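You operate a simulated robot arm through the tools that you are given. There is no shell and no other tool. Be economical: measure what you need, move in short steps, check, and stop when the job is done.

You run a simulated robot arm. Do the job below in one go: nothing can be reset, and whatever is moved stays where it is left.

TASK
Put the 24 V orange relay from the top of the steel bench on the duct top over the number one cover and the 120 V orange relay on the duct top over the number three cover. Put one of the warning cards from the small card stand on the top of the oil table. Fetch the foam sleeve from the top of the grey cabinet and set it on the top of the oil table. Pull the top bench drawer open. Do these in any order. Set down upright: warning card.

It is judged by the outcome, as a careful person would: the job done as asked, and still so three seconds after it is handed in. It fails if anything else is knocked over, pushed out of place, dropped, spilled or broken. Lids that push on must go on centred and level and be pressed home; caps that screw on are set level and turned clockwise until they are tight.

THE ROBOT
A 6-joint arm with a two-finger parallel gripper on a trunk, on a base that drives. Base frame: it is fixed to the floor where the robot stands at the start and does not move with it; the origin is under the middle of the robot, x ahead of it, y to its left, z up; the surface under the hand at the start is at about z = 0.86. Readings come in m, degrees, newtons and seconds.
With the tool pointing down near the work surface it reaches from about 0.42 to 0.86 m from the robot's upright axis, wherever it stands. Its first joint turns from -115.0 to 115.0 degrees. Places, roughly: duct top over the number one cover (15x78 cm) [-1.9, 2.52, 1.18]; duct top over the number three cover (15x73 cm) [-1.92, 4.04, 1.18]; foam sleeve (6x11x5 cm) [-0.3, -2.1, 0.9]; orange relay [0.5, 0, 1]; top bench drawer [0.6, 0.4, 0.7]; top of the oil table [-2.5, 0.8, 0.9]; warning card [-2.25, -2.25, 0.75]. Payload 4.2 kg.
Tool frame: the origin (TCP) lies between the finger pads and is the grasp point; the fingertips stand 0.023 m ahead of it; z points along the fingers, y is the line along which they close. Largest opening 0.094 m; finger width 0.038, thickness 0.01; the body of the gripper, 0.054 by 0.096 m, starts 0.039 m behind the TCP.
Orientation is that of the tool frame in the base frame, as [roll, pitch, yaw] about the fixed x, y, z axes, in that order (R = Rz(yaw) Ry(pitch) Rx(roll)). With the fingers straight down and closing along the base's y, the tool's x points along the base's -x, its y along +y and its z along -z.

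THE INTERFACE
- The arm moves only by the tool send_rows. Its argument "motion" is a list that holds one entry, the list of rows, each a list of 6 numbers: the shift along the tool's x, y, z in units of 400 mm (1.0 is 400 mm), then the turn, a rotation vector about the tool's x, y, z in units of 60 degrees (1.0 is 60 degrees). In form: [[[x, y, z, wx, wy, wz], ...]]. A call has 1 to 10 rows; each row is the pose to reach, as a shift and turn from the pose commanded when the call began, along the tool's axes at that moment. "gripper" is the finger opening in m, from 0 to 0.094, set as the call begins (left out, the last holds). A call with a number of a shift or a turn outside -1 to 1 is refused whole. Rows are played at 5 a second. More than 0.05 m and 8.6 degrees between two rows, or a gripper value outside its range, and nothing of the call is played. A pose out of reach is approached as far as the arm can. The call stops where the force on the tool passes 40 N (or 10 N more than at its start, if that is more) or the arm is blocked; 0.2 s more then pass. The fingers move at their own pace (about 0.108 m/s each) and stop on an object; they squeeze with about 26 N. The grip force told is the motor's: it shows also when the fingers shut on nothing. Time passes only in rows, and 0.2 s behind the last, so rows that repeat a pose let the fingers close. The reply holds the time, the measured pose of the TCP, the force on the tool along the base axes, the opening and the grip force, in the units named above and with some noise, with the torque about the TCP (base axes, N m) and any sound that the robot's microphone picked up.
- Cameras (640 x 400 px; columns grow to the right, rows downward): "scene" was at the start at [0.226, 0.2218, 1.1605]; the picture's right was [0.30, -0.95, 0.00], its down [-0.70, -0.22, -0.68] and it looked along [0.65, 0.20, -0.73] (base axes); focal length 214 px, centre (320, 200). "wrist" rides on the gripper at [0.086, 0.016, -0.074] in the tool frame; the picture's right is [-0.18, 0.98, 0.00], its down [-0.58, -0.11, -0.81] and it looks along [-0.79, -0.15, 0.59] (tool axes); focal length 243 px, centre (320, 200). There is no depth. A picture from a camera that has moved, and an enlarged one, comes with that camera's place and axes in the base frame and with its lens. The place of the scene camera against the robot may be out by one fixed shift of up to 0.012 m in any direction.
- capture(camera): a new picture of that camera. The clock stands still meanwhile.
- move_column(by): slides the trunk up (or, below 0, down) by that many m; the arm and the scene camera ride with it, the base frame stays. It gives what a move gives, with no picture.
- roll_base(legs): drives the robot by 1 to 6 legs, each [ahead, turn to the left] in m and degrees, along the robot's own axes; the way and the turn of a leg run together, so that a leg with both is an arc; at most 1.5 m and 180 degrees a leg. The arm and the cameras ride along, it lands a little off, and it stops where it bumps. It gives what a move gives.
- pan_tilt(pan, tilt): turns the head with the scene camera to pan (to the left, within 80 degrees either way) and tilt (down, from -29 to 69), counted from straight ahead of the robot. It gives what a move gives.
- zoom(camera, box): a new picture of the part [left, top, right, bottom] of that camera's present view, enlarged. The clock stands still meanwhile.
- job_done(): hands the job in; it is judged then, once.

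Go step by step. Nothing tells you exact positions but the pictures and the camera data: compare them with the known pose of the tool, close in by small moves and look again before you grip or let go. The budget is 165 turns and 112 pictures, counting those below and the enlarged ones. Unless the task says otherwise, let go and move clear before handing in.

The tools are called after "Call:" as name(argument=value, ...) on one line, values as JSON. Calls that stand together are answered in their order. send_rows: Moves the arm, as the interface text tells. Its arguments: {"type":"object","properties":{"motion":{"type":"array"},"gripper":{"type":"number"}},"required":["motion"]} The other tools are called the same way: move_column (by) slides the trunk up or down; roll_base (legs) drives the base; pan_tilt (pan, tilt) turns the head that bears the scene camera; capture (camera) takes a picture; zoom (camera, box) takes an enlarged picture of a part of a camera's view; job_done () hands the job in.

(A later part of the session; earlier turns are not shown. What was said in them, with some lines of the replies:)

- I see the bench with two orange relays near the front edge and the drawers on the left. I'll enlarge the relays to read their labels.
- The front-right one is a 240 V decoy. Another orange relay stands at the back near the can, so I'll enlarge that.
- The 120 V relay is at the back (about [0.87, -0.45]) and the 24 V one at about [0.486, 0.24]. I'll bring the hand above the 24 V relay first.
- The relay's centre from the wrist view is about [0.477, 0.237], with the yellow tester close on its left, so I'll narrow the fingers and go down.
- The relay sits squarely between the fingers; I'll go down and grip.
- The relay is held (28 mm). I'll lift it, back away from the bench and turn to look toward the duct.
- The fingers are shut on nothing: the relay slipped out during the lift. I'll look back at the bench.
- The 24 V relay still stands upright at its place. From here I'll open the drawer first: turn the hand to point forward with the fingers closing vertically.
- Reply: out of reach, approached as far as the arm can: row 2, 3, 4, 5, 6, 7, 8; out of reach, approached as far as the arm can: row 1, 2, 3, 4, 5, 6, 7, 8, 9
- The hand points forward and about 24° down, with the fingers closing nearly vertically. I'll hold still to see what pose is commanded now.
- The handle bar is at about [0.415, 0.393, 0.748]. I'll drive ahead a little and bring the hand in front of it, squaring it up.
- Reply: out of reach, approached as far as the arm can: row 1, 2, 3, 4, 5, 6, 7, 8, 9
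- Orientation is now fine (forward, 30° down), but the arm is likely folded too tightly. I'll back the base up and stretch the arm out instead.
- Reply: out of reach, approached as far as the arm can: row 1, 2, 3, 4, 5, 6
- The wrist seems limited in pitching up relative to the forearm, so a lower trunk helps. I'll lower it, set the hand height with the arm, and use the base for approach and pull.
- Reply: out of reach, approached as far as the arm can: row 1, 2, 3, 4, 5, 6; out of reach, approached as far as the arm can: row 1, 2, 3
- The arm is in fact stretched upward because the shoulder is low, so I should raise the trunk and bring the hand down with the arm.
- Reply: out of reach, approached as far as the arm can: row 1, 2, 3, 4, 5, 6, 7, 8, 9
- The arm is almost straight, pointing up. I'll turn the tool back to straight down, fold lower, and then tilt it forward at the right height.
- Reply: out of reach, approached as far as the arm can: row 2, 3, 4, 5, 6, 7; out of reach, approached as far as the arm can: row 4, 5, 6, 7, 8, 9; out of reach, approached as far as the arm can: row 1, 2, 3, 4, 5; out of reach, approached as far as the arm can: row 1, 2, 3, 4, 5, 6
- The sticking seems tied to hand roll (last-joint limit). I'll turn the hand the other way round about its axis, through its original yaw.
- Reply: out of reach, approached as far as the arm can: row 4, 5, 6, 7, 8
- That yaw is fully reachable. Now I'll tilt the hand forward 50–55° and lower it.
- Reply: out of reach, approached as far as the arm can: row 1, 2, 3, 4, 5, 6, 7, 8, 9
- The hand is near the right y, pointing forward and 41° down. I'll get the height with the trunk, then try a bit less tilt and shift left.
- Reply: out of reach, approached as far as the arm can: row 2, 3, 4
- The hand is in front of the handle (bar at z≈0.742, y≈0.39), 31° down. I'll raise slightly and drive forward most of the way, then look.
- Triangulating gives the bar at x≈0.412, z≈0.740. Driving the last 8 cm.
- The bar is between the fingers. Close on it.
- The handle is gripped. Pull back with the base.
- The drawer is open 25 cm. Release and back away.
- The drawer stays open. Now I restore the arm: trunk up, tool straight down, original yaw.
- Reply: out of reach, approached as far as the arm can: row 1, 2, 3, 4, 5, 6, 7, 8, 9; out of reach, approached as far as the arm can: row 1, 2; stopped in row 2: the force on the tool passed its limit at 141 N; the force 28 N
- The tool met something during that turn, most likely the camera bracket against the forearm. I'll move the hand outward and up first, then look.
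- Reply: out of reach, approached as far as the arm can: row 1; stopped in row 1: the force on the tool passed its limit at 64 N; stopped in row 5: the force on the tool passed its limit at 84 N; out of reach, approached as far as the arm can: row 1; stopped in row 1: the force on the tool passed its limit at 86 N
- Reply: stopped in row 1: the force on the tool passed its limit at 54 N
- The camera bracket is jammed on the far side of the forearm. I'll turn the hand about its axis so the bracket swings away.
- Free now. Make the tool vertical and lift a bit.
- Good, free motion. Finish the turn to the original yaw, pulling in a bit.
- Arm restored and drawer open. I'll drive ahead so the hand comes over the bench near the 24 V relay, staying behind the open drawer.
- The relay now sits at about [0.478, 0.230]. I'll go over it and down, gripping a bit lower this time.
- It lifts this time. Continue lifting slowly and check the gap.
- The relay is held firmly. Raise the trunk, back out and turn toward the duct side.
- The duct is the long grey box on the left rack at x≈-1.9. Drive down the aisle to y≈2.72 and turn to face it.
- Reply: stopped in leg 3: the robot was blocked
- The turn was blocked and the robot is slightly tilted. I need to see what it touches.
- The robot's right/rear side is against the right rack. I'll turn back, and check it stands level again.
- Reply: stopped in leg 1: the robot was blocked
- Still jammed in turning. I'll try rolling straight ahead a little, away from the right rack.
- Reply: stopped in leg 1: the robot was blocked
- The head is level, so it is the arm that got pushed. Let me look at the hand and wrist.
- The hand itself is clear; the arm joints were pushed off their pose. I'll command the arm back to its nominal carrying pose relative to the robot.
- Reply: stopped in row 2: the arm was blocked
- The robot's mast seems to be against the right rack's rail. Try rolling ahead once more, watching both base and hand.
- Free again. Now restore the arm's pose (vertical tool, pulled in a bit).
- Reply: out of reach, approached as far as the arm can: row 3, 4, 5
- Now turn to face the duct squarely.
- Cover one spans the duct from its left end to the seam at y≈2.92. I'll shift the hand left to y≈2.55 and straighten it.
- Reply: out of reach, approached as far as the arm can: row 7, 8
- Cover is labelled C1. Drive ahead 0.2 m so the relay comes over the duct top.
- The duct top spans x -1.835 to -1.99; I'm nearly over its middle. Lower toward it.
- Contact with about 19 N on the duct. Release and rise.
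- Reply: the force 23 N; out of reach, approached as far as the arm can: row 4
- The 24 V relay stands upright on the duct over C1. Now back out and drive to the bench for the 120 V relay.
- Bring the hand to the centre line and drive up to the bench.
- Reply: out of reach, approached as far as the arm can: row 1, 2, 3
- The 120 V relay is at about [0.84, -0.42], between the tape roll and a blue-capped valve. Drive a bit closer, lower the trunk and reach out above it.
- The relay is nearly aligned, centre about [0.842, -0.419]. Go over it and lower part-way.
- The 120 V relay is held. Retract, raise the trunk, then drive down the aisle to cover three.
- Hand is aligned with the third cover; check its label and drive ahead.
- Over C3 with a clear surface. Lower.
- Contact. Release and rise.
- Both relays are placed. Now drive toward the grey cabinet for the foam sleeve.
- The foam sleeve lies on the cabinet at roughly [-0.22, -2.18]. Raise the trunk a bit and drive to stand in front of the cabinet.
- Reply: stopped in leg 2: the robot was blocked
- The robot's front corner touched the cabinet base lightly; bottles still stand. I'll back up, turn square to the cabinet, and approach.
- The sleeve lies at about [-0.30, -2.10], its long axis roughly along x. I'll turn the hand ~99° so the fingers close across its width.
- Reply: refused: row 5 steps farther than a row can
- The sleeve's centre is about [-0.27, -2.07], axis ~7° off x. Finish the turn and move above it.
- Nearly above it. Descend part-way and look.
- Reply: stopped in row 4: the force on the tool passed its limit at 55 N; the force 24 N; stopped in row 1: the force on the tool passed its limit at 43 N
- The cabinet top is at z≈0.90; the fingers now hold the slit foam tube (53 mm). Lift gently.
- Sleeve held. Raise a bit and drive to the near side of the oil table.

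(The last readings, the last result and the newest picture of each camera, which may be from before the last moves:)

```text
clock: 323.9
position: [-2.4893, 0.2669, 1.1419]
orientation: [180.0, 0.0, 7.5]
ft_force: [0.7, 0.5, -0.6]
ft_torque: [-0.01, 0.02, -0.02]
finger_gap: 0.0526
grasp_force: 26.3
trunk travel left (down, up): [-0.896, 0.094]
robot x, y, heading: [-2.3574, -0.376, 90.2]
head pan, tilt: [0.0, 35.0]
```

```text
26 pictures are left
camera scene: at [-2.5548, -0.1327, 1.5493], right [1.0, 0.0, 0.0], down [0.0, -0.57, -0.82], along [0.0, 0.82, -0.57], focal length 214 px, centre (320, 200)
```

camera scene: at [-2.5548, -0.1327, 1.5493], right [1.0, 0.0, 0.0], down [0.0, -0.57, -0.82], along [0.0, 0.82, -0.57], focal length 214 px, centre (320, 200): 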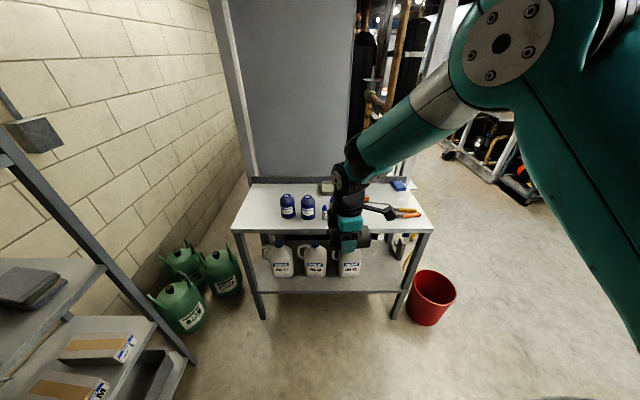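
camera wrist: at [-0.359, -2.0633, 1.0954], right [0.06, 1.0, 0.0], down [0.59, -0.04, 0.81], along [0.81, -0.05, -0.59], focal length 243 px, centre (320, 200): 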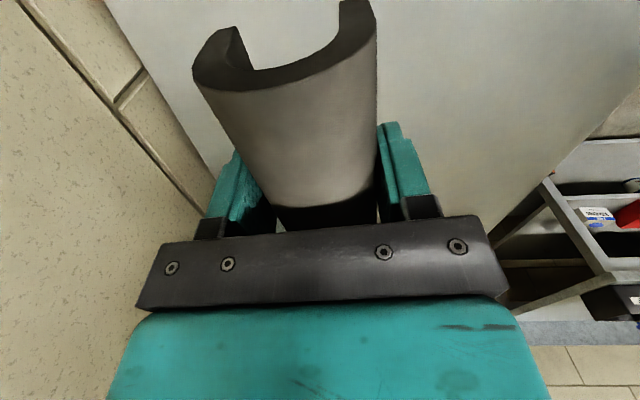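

Call:
zoom(camera="scene", box=[225, 165, 445, 245])

Call:
capture(camera="wrist")

```text
2.91 times, centred on (335, 205) of scene
camera zoom: at [-2.5548, -0.1327, 1.5493], right [1.0, 0.0, 0.0], down [0.0, -0.57, -0.82], along [0.0, 0.82, -0.57], focal length 624 px, centre (276, 186)
```

zoom: 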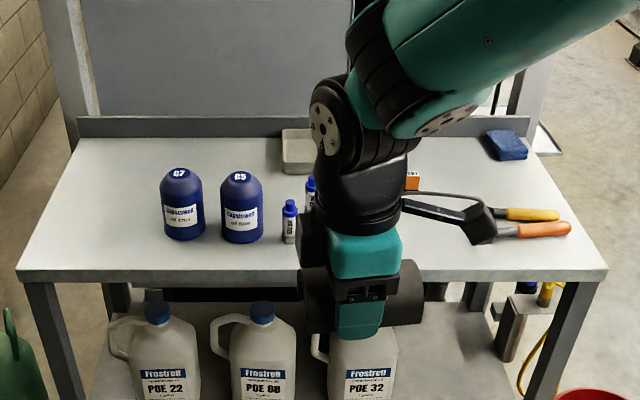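

```text
24 pictures are left
camera wrist: at [-2.4013, 0.2625, 1.2153], right [-0.05, -1.0, 0.0], down [-0.59, 0.03, 0.81], along [-0.81, 0.04, -0.59], focal length 243 px, centre (320, 200)
```

wrist: 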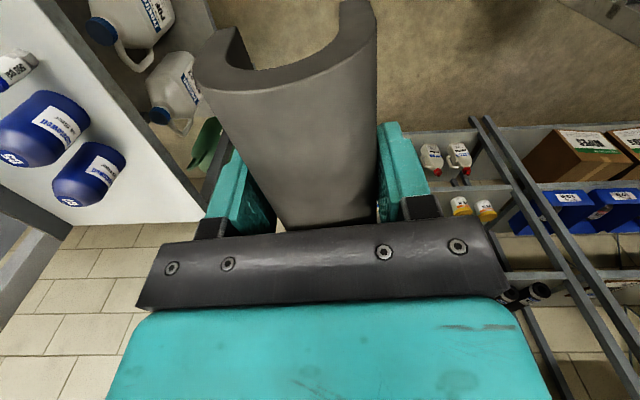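

The table's centre front strip (about [-2.42, 0.66]) is free. Shift the hand right slightly and drive ahead 0.39 m.

Call:
send_rows(motion=[[[0.09, 0, 0, 0, 0, 0], [0.175, 0.02, 0, 0, 0, 0]]])

Call:
roll_base(legs=[[0.39, 0]])

Call:
zoom(camera="scene", box=[200, 180, 440, 330])

```text
clock: 324.5
position: [-2.419, 0.2696, 1.1409]
orientation: [179.8, 0.0, 7.6]
ft_force: [-0.4, -0.1, 0.1]
ft_torque: [0.03, -0.02, 0.0]
finger_gap: 0.0528
grasp_force: 25.7
trunk travel left (down, up): [-0.896, 0.094]
robot x, y, heading: [-2.3585, -0.3771, 90.2]
head pan, tilt: [0.0, 35.0]
```

```text
clock: 327.0
position: [-2.4196, 0.659, 1.1416]
orientation: [179.9, 0.1, 7.4]
ft_force: [0.5, 0.3, 0.4]
ft_torque: [0.0, 0.0, -0.01]
finger_gap: 0.0523
grasp_force: 25.6
trunk travel left (down, up): [-0.896, 0.094]
robot x, y, heading: [-2.3605, 0.0154, 90.0]
head pan, tilt: [0.0, 35.0]
```

```text
2.67 times, centred on (320, 255) of scene
camera zoom: at [-2.5557, 0.2581, 1.5494], right [1.0, 0.0, 0.0], down [0.0, -0.57, -0.82], along [0.0, 0.82, -0.57], focal length 572 px, centre (320, 53)
```

zoom: 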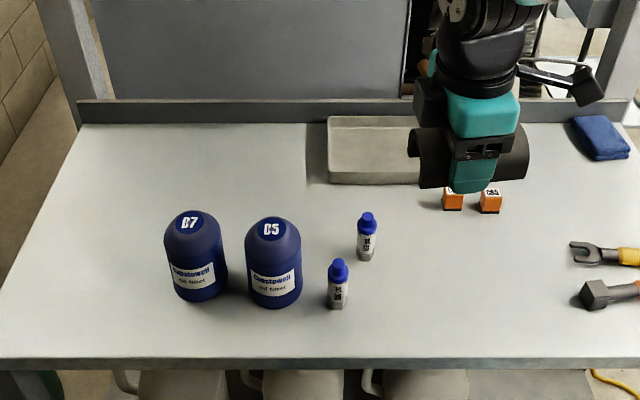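

The spot below the hand is clear. Lower by the trunk, then finish gently with the arm.

Call:
move_column(by=-0.215)

Call:
send_rows(motion=[[[0, 0, 0.015, 0, 0, 0], [0, 0, 0.025, 0, 0, 0], [0, 0, 0.035, 0, 0, 0], [0, 0, 0.045, 0, 0, 0], [0, 0, 0.055, 0, 0, 0], [0, 0, 0.065, 0, 0, 0], [0, 0, 0.075, 0, 0, 0]]])

```text
clock: 329.3
position: [-2.4195, 0.6589, 0.9261]
orientation: [-180.0, 0.1, 7.5]
ft_force: [0.0, -0.1, -0.5]
ft_torque: [0.0, 0.01, 0.01]
finger_gap: 0.0525
grasp_force: 26.2
trunk travel left (down, up): [-0.681, 0.309]
robot x, y, heading: [-2.3562, 0.0148, 90.1]
head pan, tilt: [0.0, 35.0]
```

```text
clock: 330.9
position: [-2.4184, 0.6592, 0.8969]
orientation: [-180.0, 0.1, 7.5]
ft_force: [0.4, 0.0, -0.4]
ft_torque: [0.03, -0.01, -0.01]
finger_gap: 0.0526
grasp_force: 26.0
trunk travel left (down, up): [-0.681, 0.309]
robot x, y, heading: [-2.3592, 0.0175, 90.1]
head pan, tilt: [0.0, 35.0]
```

Call:
send_rows(motion=[[[0, 0, 0.01, 0, 0, 0], [0, 0, 0.018, 0, 0, 0], [0, 0, 0.026, 0, 0, 0], [0, 0, 0.034, 0, 0, 0], [0, 0, 0.042, 0, 0, 0]]])

Call:
zoom(camera="scene", box=[200, 180, 440, 330])

```text
clock: 332.1
position: [-2.4189, 0.6599, 0.8838]
orientation: [-179.8, 0.1, 7.5]
ft_force: [3.2, -5.3, 34.0]
ft_torque: [-0.72, -0.54, 0.11]
finger_gap: 0.0526
grasp_force: 25.9
trunk travel left (down, up): [-0.681, 0.309]
robot x, y, heading: [-2.3591, 0.0175, 90.1]
head pan, tilt: [0.0, 35.0]
```

```text
2.67 times, centred on (320, 255) of scene
camera zoom: at [-2.5554, 0.2568, 1.3354], right [1.0, 0.0, 0.0], down [0.0, -0.57, -0.82], along [0.0, 0.82, -0.57], focal length 572 px, centre (320, 53)
```

zoom: 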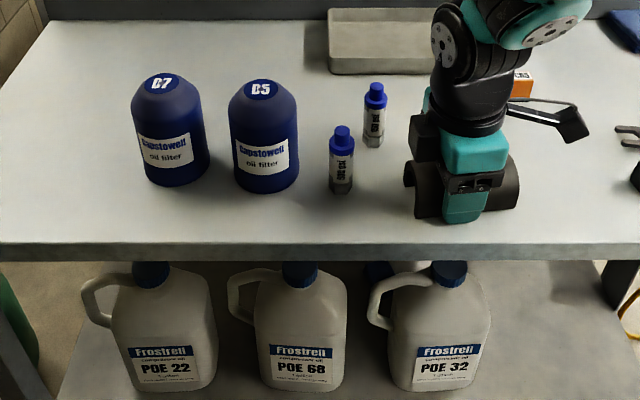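

On the table (z≈0.86). Raise a hair, release, and rise.

Call:
send_rows(motion=[[[0, 0, -0.006, 0, 0, 0], [0, 0, -0.006, 0, 0, 0], [0, 0, -0.006, 0, 0, 0]]], gripper=0.085)

Call:
send_rows(motion=[[[0, 0, -0.04, 0, 0, 0], [0, 0, -0.1, 0, 0, 0], [0, 0, -0.2, 0, 0, 0], [0, 0, -0.3, 0, 0, 0]]])

Call:
move_column(by=0.15)

Call:
zoom(camera="scene", box=[200, 180, 440, 330])

```text
clock: 332.9
position: [-2.4197, 0.6607, 0.8835]
orientation: [-179.9, 0.1, 7.5]
ft_force: [-2.4, 19.5, 24.5]
ft_torque: [-0.54, -0.55, 0.41]
finger_gap: 0.0764
grasp_force: 0.1
trunk travel left (down, up): [-0.681, 0.309]
robot x, y, heading: [-2.358, 0.0151, 90.1]
head pan, tilt: [0.0, 35.0]
```

```text
clock: 333.9
position: [-2.4187, 0.6576, 1.0027]
orientation: [179.9, 0.1, 7.5]
ft_force: [0.3, 0.6, 0.3]
ft_torque: [0.0, -0.01, 0.01]
finger_gap: 0.085
grasp_force: 0.0
trunk travel left (down, up): [-0.681, 0.309]
robot x, y, heading: [-2.355, 0.0172, 90.2]
head pan, tilt: [0.0, 35.0]
```

```text
clock: 335.6
position: [-2.4192, 0.6586, 1.1529]
orientation: [179.9, 0.1, 7.4]
ft_force: [-0.2, -0.8, -0.5]
ft_torque: [0.01, 0.04, 0.0]
finger_gap: 0.085
grasp_force: 0.2
trunk travel left (down, up): [-0.831, 0.159]
robot x, y, heading: [-2.358, 0.0156, 90.2]
head pan, tilt: [0.0, 35.0]
```

```text
2.67 times, centred on (320, 255) of scene
camera zoom: at [-2.5557, 0.2582, 1.4844], right [1.0, 0.0, 0.0], down [0.0, -0.57, -0.82], along [0.0, 0.82, -0.57], focal length 572 px, centre (320, 53)
```

zoom: 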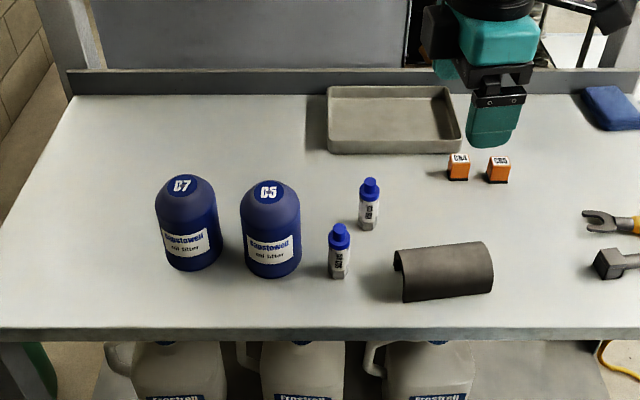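

The sleeve is on the oil table. Now back out and turn to the card-stand table.

Call:
roll_base(legs=[[-0.95, 0], [0, 180], [0.35, 0]])

Call:
pan_tilt(pan=0, tilt=40)

Call:
capture(camera="scene")

```text
clock: 349.9
position: [-2.2319, -1.9185, 1.1533]
orientation: [179.9, 0.1, -169.1]
ft_force: [-0.1, 1.4, 0.2]
ft_torque: [-0.01, 0.02, 0.01]
finger_gap: 0.0848
grasp_force: 0.0
trunk travel left (down, up): [-0.831, 0.159]
robot x, y, heading: [-2.3348, -1.2803, -86.4]
head pan, tilt: [0.0, 35.0]
```

```text
clock: 350.6
position: [-2.2318, -1.9182, 1.1525]
orientation: [179.8, 0.0, -169.1]
ft_force: [-0.1, -0.5, -0.8]
ft_torque: [0.04, 0.03, -0.01]
finger_gap: 0.085
grasp_force: 0.0
trunk travel left (down, up): [-0.831, 0.159]
robot x, y, heading: [-2.3298, -1.2795, -86.2]
head pan, tilt: [0.0, 40.0]
```

```text
20 pictures are left
camera scene: at [-2.1247, -1.5016, 1.4769], right [-1.0, -0.06, 0.0], down [-0.04, 0.64, -0.77], along [0.05, -0.76, -0.64], focal length 214 px, centre (320, 200)
```

scene: 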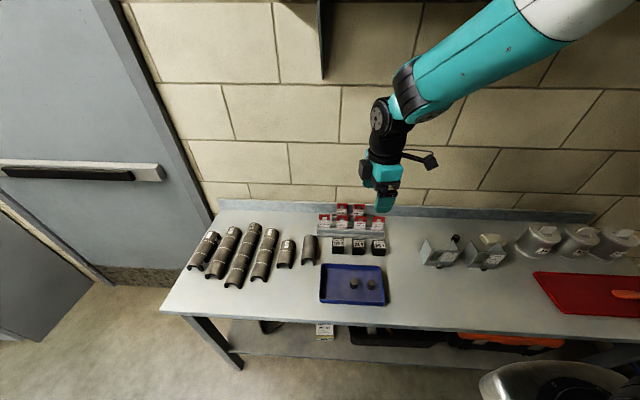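

Call:
zoom(camera="scene", box=[300, 190, 412, 260])

```text
5.71 times, centred on (356, 225) of scene
camera zoom: at [-2.1247, -1.5016, 1.4769], right [-1.0, -0.06, 0.0], down [-0.04, 0.64, -0.77], along [0.05, -0.76, -0.64], focal length 1226 px, centre (114, 57)
```

zoom: 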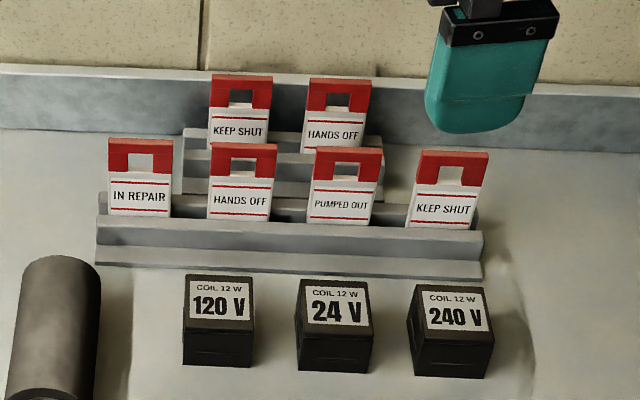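

Behind a larger front rack is a small card stand with two cards ("KEEP SHUT", "HANDS OFF"). I'll take the right one by its side edges; first turn the hand back so the fingers close along x, and square the base.

Call:
send_rows(motion=[[[0, 0, 0, 0, 0, 0.125], [0, 0, 0, 0, 0, 0.25], [0, 0, 0, 0, 0, 0.375], [0, 0, 0, 0, 0, 0.5], [0, 0, 0, 0, 0, 0.625], [0, 0, 0, 0, 0, 0.75], [0, 0, 0, 0, 0, 0.875], [0, 0, 0, 0, 0, 1.0]]], gripper=0.072)

Call:
send_rows(motion=[[[0, 0, 0, 0, 0, 0.125], [0, 0, 0, 0, 0, 0.25], [0, 0, 0, 0, 0, 0.375], [0, 0, 0, 0, 0, 0.5], [0, 0, 0, 0, 0, 0.62]]])

Call:
roll_base(legs=[[0, -3.7], [0.07, 0]])

Call:
move_column(by=-0.2)

Call:
capture(camera="wrist")

```text
clock: 352.4
position: [-2.2327, -1.9192, 1.1523]
orientation: [179.9, 0.0, 130.9]
ft_force: [0.2, -0.1, 0.7]
ft_torque: [-0.02, 0.01, 0.0]
finger_gap: 0.0722
grasp_force: 0.1
trunk travel left (down, up): [-0.831, 0.159]
robot x, y, heading: [-2.3305, -1.2791, -86.5]
head pan, tilt: [0.0, 40.0]
```

```text
clock: 353.6
position: [-2.2322, -1.9193, 1.1534]
orientation: [179.8, -0.1, 93.8]
ft_force: [-0.2, 0.8, 0.3]
ft_torque: [-0.01, 0.01, 0.0]
finger_gap: 0.0718
grasp_force: 0.1
trunk travel left (down, up): [-0.831, 0.159]
robot x, y, heading: [-2.3344, -1.2794, -86.3]
head pan, tilt: [0.0, 40.0]
```

```text
clock: 355.0
position: [-2.2733, -1.9944, 1.1524]
orientation: [180.0, -0.2, 90.0]
ft_force: [0.5, 0.6, 0.2]
ft_torque: [0.01, 0.02, -0.01]
finger_gap: 0.072
grasp_force: 0.1
trunk travel left (down, up): [-0.831, 0.159]
robot x, y, heading: [-2.3314, -1.3492, -90.1]
head pan, tilt: [0.0, 40.0]
```

```text
clock: 357.2
position: [-2.2746, -1.994, 0.9526]
orientation: [179.8, -0.1, 90.1]
ft_force: [0.1, -0.6, -0.2]
ft_torque: [-0.01, 0.01, 0.03]
finger_gap: 0.0723
grasp_force: 0.1
trunk travel left (down, up): [-0.631, 0.359]
robot x, y, heading: [-2.3358, -1.3463, -90.0]
head pan, tilt: [0.0, 40.0]
```

```text
18 pictures are left
camera wrist: at [-2.2581, -1.9074, 1.0268], right [0.98, -0.18, 0.0], down [-0.11, -0.58, 0.81], along [-0.15, -0.79, -0.59], focal length 243 px, centre (320, 200)
```

wrist: 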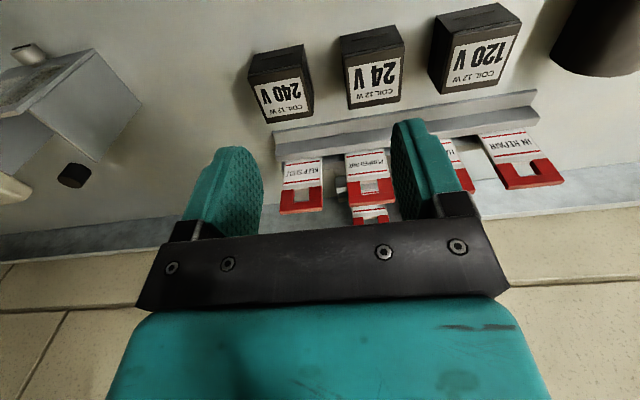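

I need better depth. Move the hand forward 12 cm and right of the current line, then look again.

Call:
send_rows(motion=[[[-0.1, 0.025, 0, 0, 0, 0], [-0.2, 0.05, 0, 0, 0, 0], [-0.3, 0.075, 0, 0, 0, 0], [-0.3, 0.075, 0, 0, 0, 0]]])

Call:
capture(camera="wrist")

```text
clock: 358.2
position: [-2.2442, -2.1159, 0.9522]
orientation: [180.0, -0.2, 90.2]
ft_force: [0.3, -0.6, 0.4]
ft_torque: [-0.05, -0.01, 0.01]
finger_gap: 0.072
grasp_force: 0.1
trunk travel left (down, up): [-0.631, 0.359]
robot x, y, heading: [-2.3334, -1.3506, -90.0]
head pan, tilt: [0.0, 40.0]
```

```text
17 pictures are left
camera wrist: at [-2.2282, -2.0287, 1.0269], right [0.98, -0.18, 0.0], down [-0.11, -0.58, 0.81], along [-0.15, -0.79, -0.59], focal length 243 px, centre (320, 200)
```

wrist: 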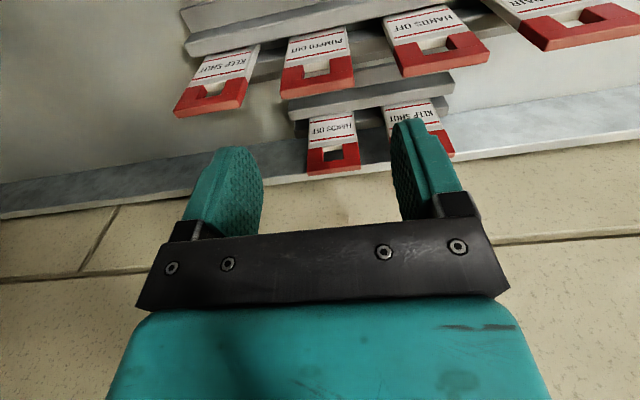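

Combining views: the rear "HANDS OFF" card's top is at about [-2.246, -2.18, 0.886], 46 mm wide. Move above it with a 62 mm opening and look.

Call:
send_rows(motion=[[[-0.08, -0.002, 0, 0, 0, 0], [-0.16, -0.004, 0, 0, 0, 0], [-0.16, -0.004, 0.05, 0, 0, 0], [-0.16, -0.004, 0.05, 0, 0, 0]]], gripper=0.063)

Call:
capture(camera="wrist")

Call:
zoom(camera="scene", box=[240, 150, 400, 250])

```text
clock: 359.2
position: [-2.2446, -2.1784, 0.9327]
orientation: [179.7, 0.1, 90.0]
ft_force: [0.1, -0.9, 0.6]
ft_torque: [-0.01, -0.02, -0.01]
finger_gap: 0.063
grasp_force: 0.1
trunk travel left (down, up): [-0.631, 0.359]
robot x, y, heading: [-2.3336, -1.3523, -90.1]
head pan, tilt: [0.0, 40.0]
```

```text
16 pictures are left
camera wrist: at [-2.2292, -2.0922, 1.0068], right [0.98, -0.18, 0.0], down [-0.11, -0.58, 0.81], along [-0.15, -0.79, -0.59], focal length 243 px, centre (320, 200)
```

wrist: 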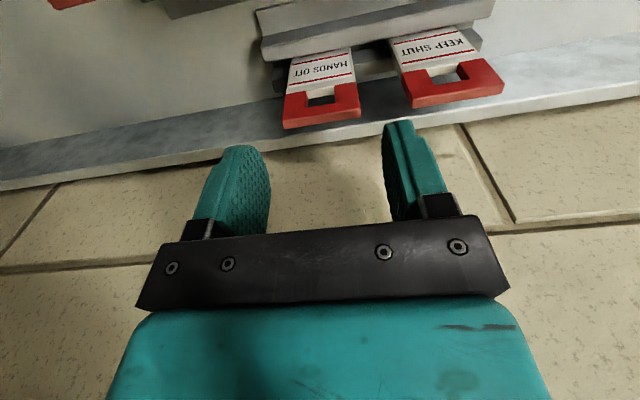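

```text
4.00 times, centred on (320, 200) of scene
camera zoom: at [-2.1395, -1.5845, 1.2768], right [-1.0, 0.0, 0.0], down [0.0, 0.64, -0.77], along [0.0, -0.77, -0.64], focal length 858 px, centre (320, 200)
```

zoom: 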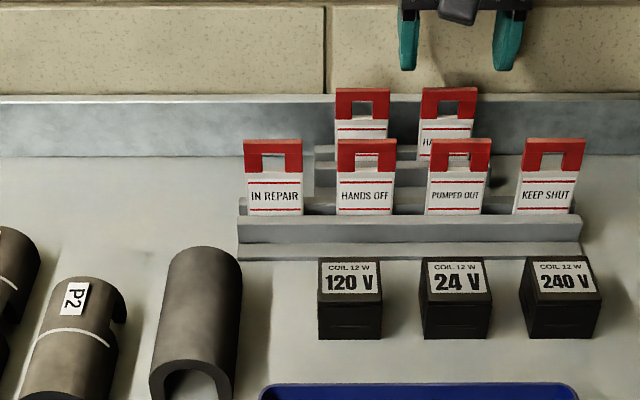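

Aligned: card top at about [-2.244, -2.175, 0.893]. Lower so the pads straddle its top 3–4 cm.

Call:
send_rows(motion=[[[-0.0, 0.0, 0.04, 0, 0, 0], [-0.0, 0.0, 0.08, 0, 0, 0], [0, 0, 0.11, 0, 0, 0], [0, 0, 0.135, 0, 0, 0], [0, 0, 0.135, 0, 0, 0]]])

Call:
capture(camera="wrist")

```text
clock: 360.4
position: [-2.2454, -2.178, 0.8779]
orientation: [179.9, -0.1, 90.1]
ft_force: [-0.2, 0.8, 0.2]
ft_torque: [0.01, 0.0, 0.02]
finger_gap: 0.0628
grasp_force: 0.0
trunk travel left (down, up): [-0.631, 0.359]
robot x, y, heading: [-2.3319, -1.3511, -90.0]
head pan, tilt: [0.0, 40.0]
```

```text
14 pictures are left
camera wrist: at [-2.2292, -2.0915, 0.9525], right [0.98, -0.18, 0.0], down [-0.11, -0.58, 0.81], along [-0.15, -0.79, -0.59], focal length 243 px, centre (320, 200)
```

wrist: 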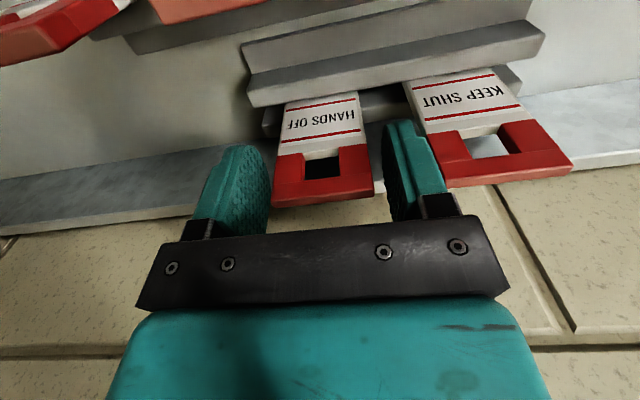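

The card is between the pads and the neighbour is clear. Close and lift slowly.

Call:
send_rows(motion=[[[0, 0, 0, 0, 0, 0], [0, 0, 0, 0, 0, 0], [0, 0, 0, 0, 0, 0], [0, 0, -0.015, 0, 0, 0], [0, 0, -0.03, 0, 0, 0], [0, 0, -0.05, 0, 0, 0], [0, 0, -0.075, 0, 0, 0], [0, 0, -0.1, 0, 0, 0], [0, 0, -0.13, 0, 0, 0], [0, 0, -0.16, 0, 0, 0]]], gripper=0.0)

Call:
capture(camera="wrist")

```text
clock: 362.6
position: [-2.2438, -2.1789, 0.9426]
orientation: [179.9, -0.1, 90.1]
ft_force: [0.0, 1.1, 0.1]
ft_torque: [-0.01, 0.0, 0.05]
finger_gap: 0.0434
grasp_force: 26.0
trunk travel left (down, up): [-0.631, 0.359]
robot x, y, heading: [-2.3343, -1.3545, -90.1]
head pan, tilt: [0.0, 40.0]
```

```text
13 pictures are left
camera wrist: at [-2.2294, -2.0916, 1.0168], right [0.98, -0.18, 0.0], down [-0.11, -0.58, 0.81], along [-0.15, -0.79, -0.59], focal length 243 px, centre (320, 200)
```

wrist: 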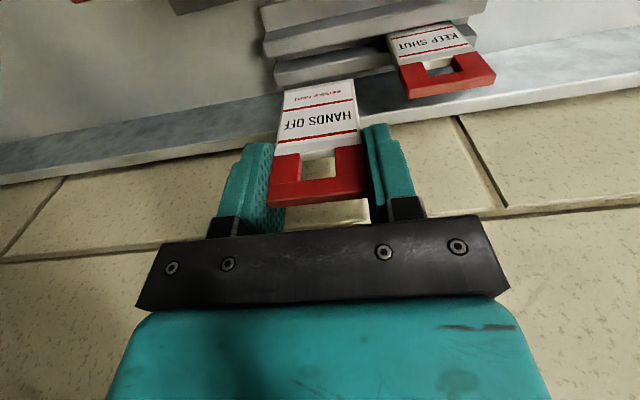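

The card is held at 43 mm and free. Retract and raise it, then drive to the oil table.

Call:
move_column(by=0.2)

Call:
send_rows(motion=[[[0.08, 0, 0, 0, 0, 0], [0.16, 0, 0, 0, 0, 0], [0.24, 0, 0, 0, 0, 0], [0.32, 0, 0, 0, 0, 0], [0.4, 0, 0, 0, 0, 0], [0.45, 0, 0, 0, 0, 0]]])

Call:
roll_base(legs=[[-0.35, 0], [0, 100], [0, 90], [0.8, 0], [0, -10]])

Call:
pan_tilt(pan=0, tilt=35)

Call:
capture(camera="scene")

```text
clock: 364.8
position: [-2.2459, -2.1797, 1.1428]
orientation: [179.8, -0.1, 90.2]
ft_force: [0.0, 0.0, 0.1]
ft_torque: [-0.02, 0.0, 0.02]
finger_gap: 0.0435
grasp_force: 25.9
trunk travel left (down, up): [-0.831, 0.159]
robot x, y, heading: [-2.3311, -1.3509, -90.0]
head pan, tilt: [0.0, 40.0]
```

```text
clock: 366.1
position: [-2.2455, -1.9968, 1.1442]
orientation: [179.9, 0.0, 90.2]
ft_force: [0.3, 0.5, -0.4]
ft_torque: [0.03, 0.03, -0.01]
finger_gap: 0.0434
grasp_force: 26.1
trunk travel left (down, up): [-0.831, 0.159]
robot x, y, heading: [-2.3316, -1.3542, -90.3]
head pan, tilt: [0.0, 40.0]
```

```text
clock: 381.0
position: [-2.5691, 0.4258, 1.1439]
orientation: [179.8, -0.2, -89.4]
ft_force: [0.4, -0.1, -1.0]
ft_torque: [0.0, 0.01, 0.02]
finger_gap: 0.0433
grasp_force: 26.2
trunk travel left (down, up): [-0.831, 0.159]
robot x, y, heading: [-2.4765, -0.2204, 90.5]
head pan, tilt: [0.0, 40.0]
```

```text
clock: 381.7
position: [-2.57, 0.4251, 1.1437]
orientation: [179.9, -0.2, -89.4]
ft_force: [0.5, -0.1, -0.4]
ft_torque: [0.01, 0.02, 0.02]
finger_gap: 0.0436
grasp_force: 26.0
trunk travel left (down, up): [-0.831, 0.159]
robot x, y, heading: [-2.477, -0.216, 90.5]
head pan, tilt: [0.0, 35.0]
```

```text
12 pictures are left
camera scene: at [-2.6753, 0.0202, 1.4844], right [1.0, 0.01, 0.0], down [0.0, -0.57, -0.82], along [-0.01, 0.82, -0.57], focal length 214 px, centre (320, 200)
```

scene: 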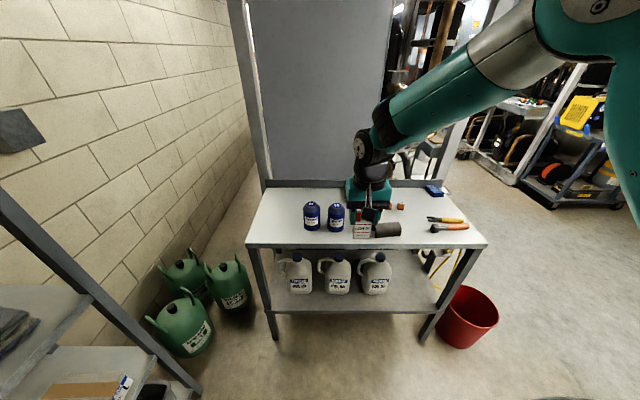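

The card is held upright. Move the hand left toward the empty left end of the table, then drive in.

Call:
send_rows(motion=[[[0, 0.105, 0, 0, 0, 0], [0, 0.21, 0, 0, 0, 0], [0, 0.315, 0, 0, 0, 0], [0, 0.42, 0, 0, 0, 0], [0, 0.525, 0, 0, 0, 0], [0, 0.63, 0, 0, 0, 0], [0, 0.72, 0, 0, 0, 0]]])

Call:
roll_base(legs=[[0.3, 0]])

Call:
capture(camera="scene")

```text
clock: 383.3
position: [-2.8567, 0.4221, 1.1429]
orientation: [180.0, -0.1, -89.5]
ft_force: [0.7, 0.1, 0.8]
ft_torque: [0.06, 0.02, -0.01]
finger_gap: 0.0435
grasp_force: 25.7
trunk travel left (down, up): [-0.831, 0.159]
robot x, y, heading: [-2.4771, -0.2226, 90.3]
head pan, tilt: [0.0, 35.0]
```

```text
clock: 385.3
position: [-2.86, 0.7238, 1.1427]
orientation: [-180.0, -0.1, -89.3]
ft_force: [0.1, -0.2, 0.0]
ft_torque: [-0.03, 0.01, 0.04]
finger_gap: 0.0434
grasp_force: 25.6
trunk travel left (down, up): [-0.831, 0.159]
robot x, y, heading: [-2.4757, 0.0776, 90.4]
head pan, tilt: [0.0, 35.0]
```

```text
11 pictures are left
camera scene: at [-2.6789, 0.3216, 1.4844], right [1.0, 0.01, 0.0], down [0.01, -0.57, -0.82], along [-0.01, 0.82, -0.57], focal length 214 px, centre (320, 200)
```

scene: 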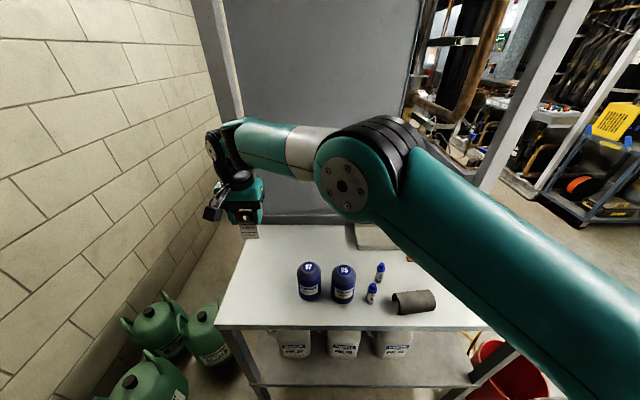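

The target spot is clear on all sides. Lower with the trunk to just above the table.

Call:
move_column(by=-0.17)

Call:
zoom(camera="scene", box=[200, 200, 360, 300])

```text
clock: 387.2
position: [-2.8625, 0.725, 0.9735]
orientation: [179.9, -0.2, -89.1]
ft_force: [-0.7, -0.1, -0.1]
ft_torque: [0.0, 0.01, -0.01]
finger_gap: 0.0436
grasp_force: 25.9
trunk travel left (down, up): [-0.661, 0.329]
robot x, y, heading: [-2.4799, 0.0788, 90.6]
head pan, tilt: [0.0, 35.0]
```

```text
4.00 times, centred on (280, 250) of scene
camera zoom: at [-2.6789, 0.3216, 1.3144], right [1.0, 0.01, 0.0], down [0.01, -0.57, -0.82], along [-0.01, 0.82, -0.57], focal length 858 px, centre (480, 0)
```

zoom: 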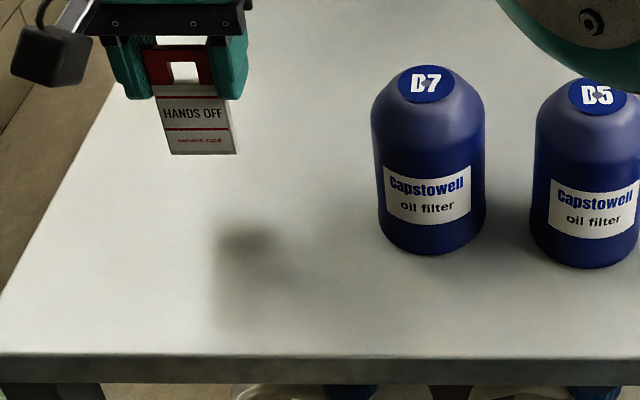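

The card's bottom is ~5 cm above the table and level. Lower slowly to contact.

Call:
send_rows(motion=[[[0, 0, 0.04, 0, 0, 0], [0, 0, 0.075, 0, 0, 0], [0, 0, 0.09, 0, 0, 0], [0, 0, 0.1, 0, 0, 0], [0, 0, 0.106, 0, 0, 0], [0, 0, 0.112, 0, 0, 0]]])

```text
clock: 388.6
position: [-2.8619, 0.7239, 0.931]
orientation: [179.6, 0.1, -89.3]
ft_force: [1.3, 0.9, 18.9]
ft_torque: [0.0, -0.19, 0.01]
finger_gap: 0.0435
grasp_force: 26.3
trunk travel left (down, up): [-0.661, 0.329]
robot x, y, heading: [-2.4802, 0.0811, 90.5]
head pan, tilt: [0.0, 35.0]
```

Contact. Ease the pressure and check the card is upright before releasing.

Call:
send_rows(motion=[[[0, 0, -0.004, 0, 0, 0], [0, 0, -0.004, 0, 0, 0]]])

Call:
zoom(camera="scene", box=[200, 200, 360, 300])

```text
clock: 389.2
position: [-2.8614, 0.7241, 0.9308]
orientation: [179.9, 0.1, -89.2]
ft_force: [-1.2, 4.1, 13.7]
ft_torque: [0.3, 0.06, -0.01]
finger_gap: 0.0434
grasp_force: 25.9
trunk travel left (down, up): [-0.661, 0.329]
robot x, y, heading: [-2.4788, 0.0801, 90.5]
head pan, tilt: [0.0, 35.0]
```

```text
4.00 times, centred on (280, 250) of scene
camera zoom: at [-2.6786, 0.3213, 1.3145], right [1.0, 0.01, 0.0], down [0.01, -0.57, -0.82], along [-0.01, 0.82, -0.57], focal length 858 px, centre (480, 0)
```

zoom: 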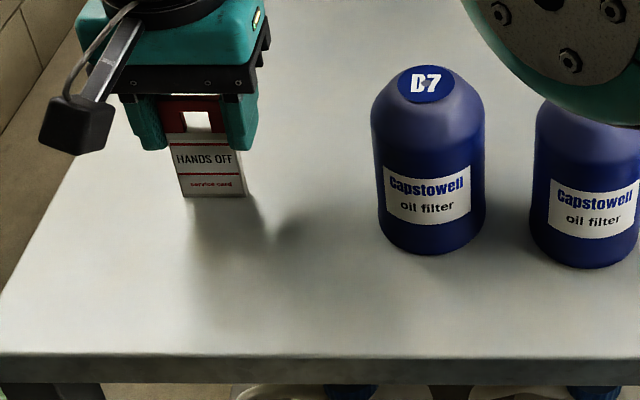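

Upright on the table. Ease a little more, then open the fingers in small steps.

Call:
send_rows(motion=[[[0, 0, -0.004, 0, 0, 0], [0, 0, -0.004, 0, 0, 0]]])

Call:
send_rows(motion=[[[0, 0, 0, 0, 0, 0], [0, 0, 0, 0, 0, 0]]], gripper=0.05)

Call:
send_rows(motion=[[[0, 0, 0, 0, 0, 0], [0, 0, 0, 0, 0, 0]]], gripper=0.07)

Call:
send_rows(motion=[[[0, 0, -0.04, 0, 0, 0], [0, 0, -0.1, 0, 0, 0], [0, 0, -0.17, 0, 0, 0], [0, 0, -0.25, 0, 0, 0]]])

Call:
zoom(camera="scene", box=[200, 200, 360, 300])

```text
clock: 389.9
position: [-2.8613, 0.7233, 0.9298]
orientation: [180.0, -0.2, -89.2]
ft_force: [-0.8, -0.1, 3.5]
ft_torque: [0.02, 0.06, -0.01]
finger_gap: 0.0434
grasp_force: 25.5
trunk travel left (down, up): [-0.661, 0.329]
robot x, y, heading: [-2.4785, 0.0776, 90.5]
head pan, tilt: [0.0, 35.0]
```

```text
clock: 390.4
position: [-2.8609, 0.7232, 0.9309]
orientation: [-180.0, -0.1, -89.2]
ft_force: [1.0, 0.8, 0.0]
ft_torque: [-0.01, 0.01, 0.03]
finger_gap: 0.05
grasp_force: 0.1
trunk travel left (down, up): [-0.661, 0.329]
robot x, y, heading: [-2.478, 0.0823, 90.5]
head pan, tilt: [0.0, 35.0]
```

```text
clock: 391.1
position: [-2.8618, 0.7247, 0.9325]
orientation: [179.8, -0.1, -89.2]
ft_force: [0.0, -0.2, 0.1]
ft_torque: [0.0, 0.0, 0.01]
finger_gap: 0.0701
grasp_force: 0.0
trunk travel left (down, up): [-0.661, 0.329]
robot x, y, heading: [-2.4817, 0.0777, 90.7]
head pan, tilt: [0.0, 35.0]
```

```text
clock: 392.1
position: [-2.8626, 0.7234, 1.0309]
orientation: [179.9, 0.0, -89.2]
ft_force: [-0.2, 0.2, 0.4]
ft_torque: [-0.01, 0.03, -0.01]
finger_gap: 0.0699
grasp_force: 0.1
trunk travel left (down, up): [-0.661, 0.329]
robot x, y, heading: [-2.478, 0.0814, 90.9]
head pan, tilt: [0.0, 35.0]
```

```text
4.00 times, centred on (280, 250) of scene
camera zoom: at [-2.6789, 0.3217, 1.3143], right [1.0, 0.01, 0.0], down [0.01, -0.57, -0.82], along [-0.01, 0.82, -0.57], focal length 858 px, centre (480, 0)
```

zoom: 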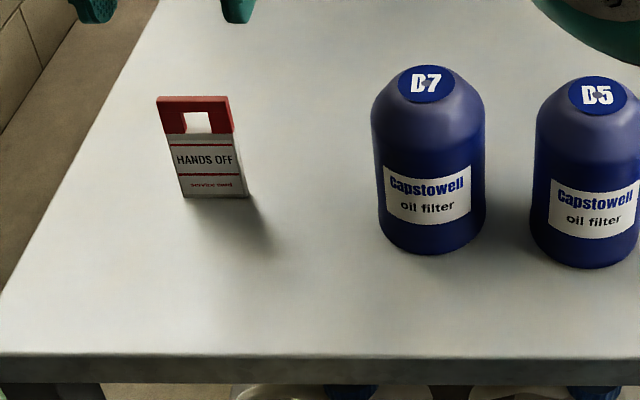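

The card stands upright by itself. Raise and back clear, then take a last look.

Call:
move_column(by=0.12)

Call:
roll_base(legs=[[-0.5, 0]])

Call:
zoom(camera="scene", box=[220, 150, 460, 300])

```text
clock: 393.6
position: [-2.8613, 0.7242, 1.1513]
orientation: [179.9, 0.0, -89.2]
ft_force: [0.5, -0.4, -0.1]
ft_torque: [-0.02, 0.02, 0.01]
finger_gap: 0.0699
grasp_force: 0.1
trunk travel left (down, up): [-0.781, 0.209]
robot x, y, heading: [-2.4777, 0.0823, 90.8]
head pan, tilt: [0.0, 35.0]
```

```text
clock: 396.5
position: [-2.8543, 0.2234, 1.1512]
orientation: [179.8, 0.0, -89.5]
ft_force: [0.5, -0.6, -0.2]
ft_torque: [-0.05, 0.01, 0.0]
finger_gap: 0.0703
grasp_force: 0.1
trunk travel left (down, up): [-0.781, 0.209]
robot x, y, heading: [-2.4777, -0.4187, 90.6]
head pan, tilt: [0.0, 35.0]
```

```text
2.67 times, centred on (340, 225) of scene
camera zoom: at [-2.6735, -0.1791, 1.4344], right [1.0, 0.01, 0.0], down [0.0, -0.57, -0.82], along [-0.01, 0.82, -0.57], focal length 572 px, centre (267, 133)
```

zoom: 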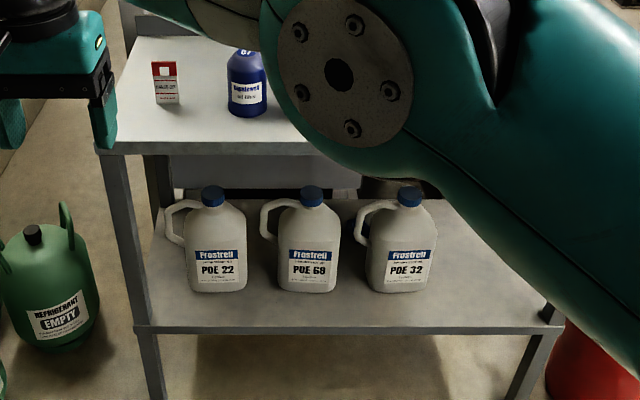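

Both relays, the sleeve and the upright card were seen in place after I let go, the drawer is open, and the arm is clear, so I am handing in.

Call:
job_done()

```text
The job is handed in.
```

I've handed the job in with everything done: both relays on their ducts, the card upright and the sleeve on the oil table, and the top bench drawer open about 25 cm.

- **24 V relay:** it stands upright on the duct top over the cover labelled C1. On the first try it slipped out of the fingers during the lift, but it stayed upright on the bench.
- **120 V relay:** it stands upright on the duct top over the cover labelled C3.
- **Foam sleeve:** it lies near the front of the oil table top.
- **Warning card:** it is a "HANDS OFF" card, standing upright near the left end of the oil table. Two sets of cards were on that table, so I took it from the smaller one at the back.
- **Bumps on the way:** the base bumped the right-hand rack in the aisle and touched the grey cabinet lightly. The bottles on the cabinet stayed standing. I saw nothing knocked over at the rack, but I did not inspect it closely.
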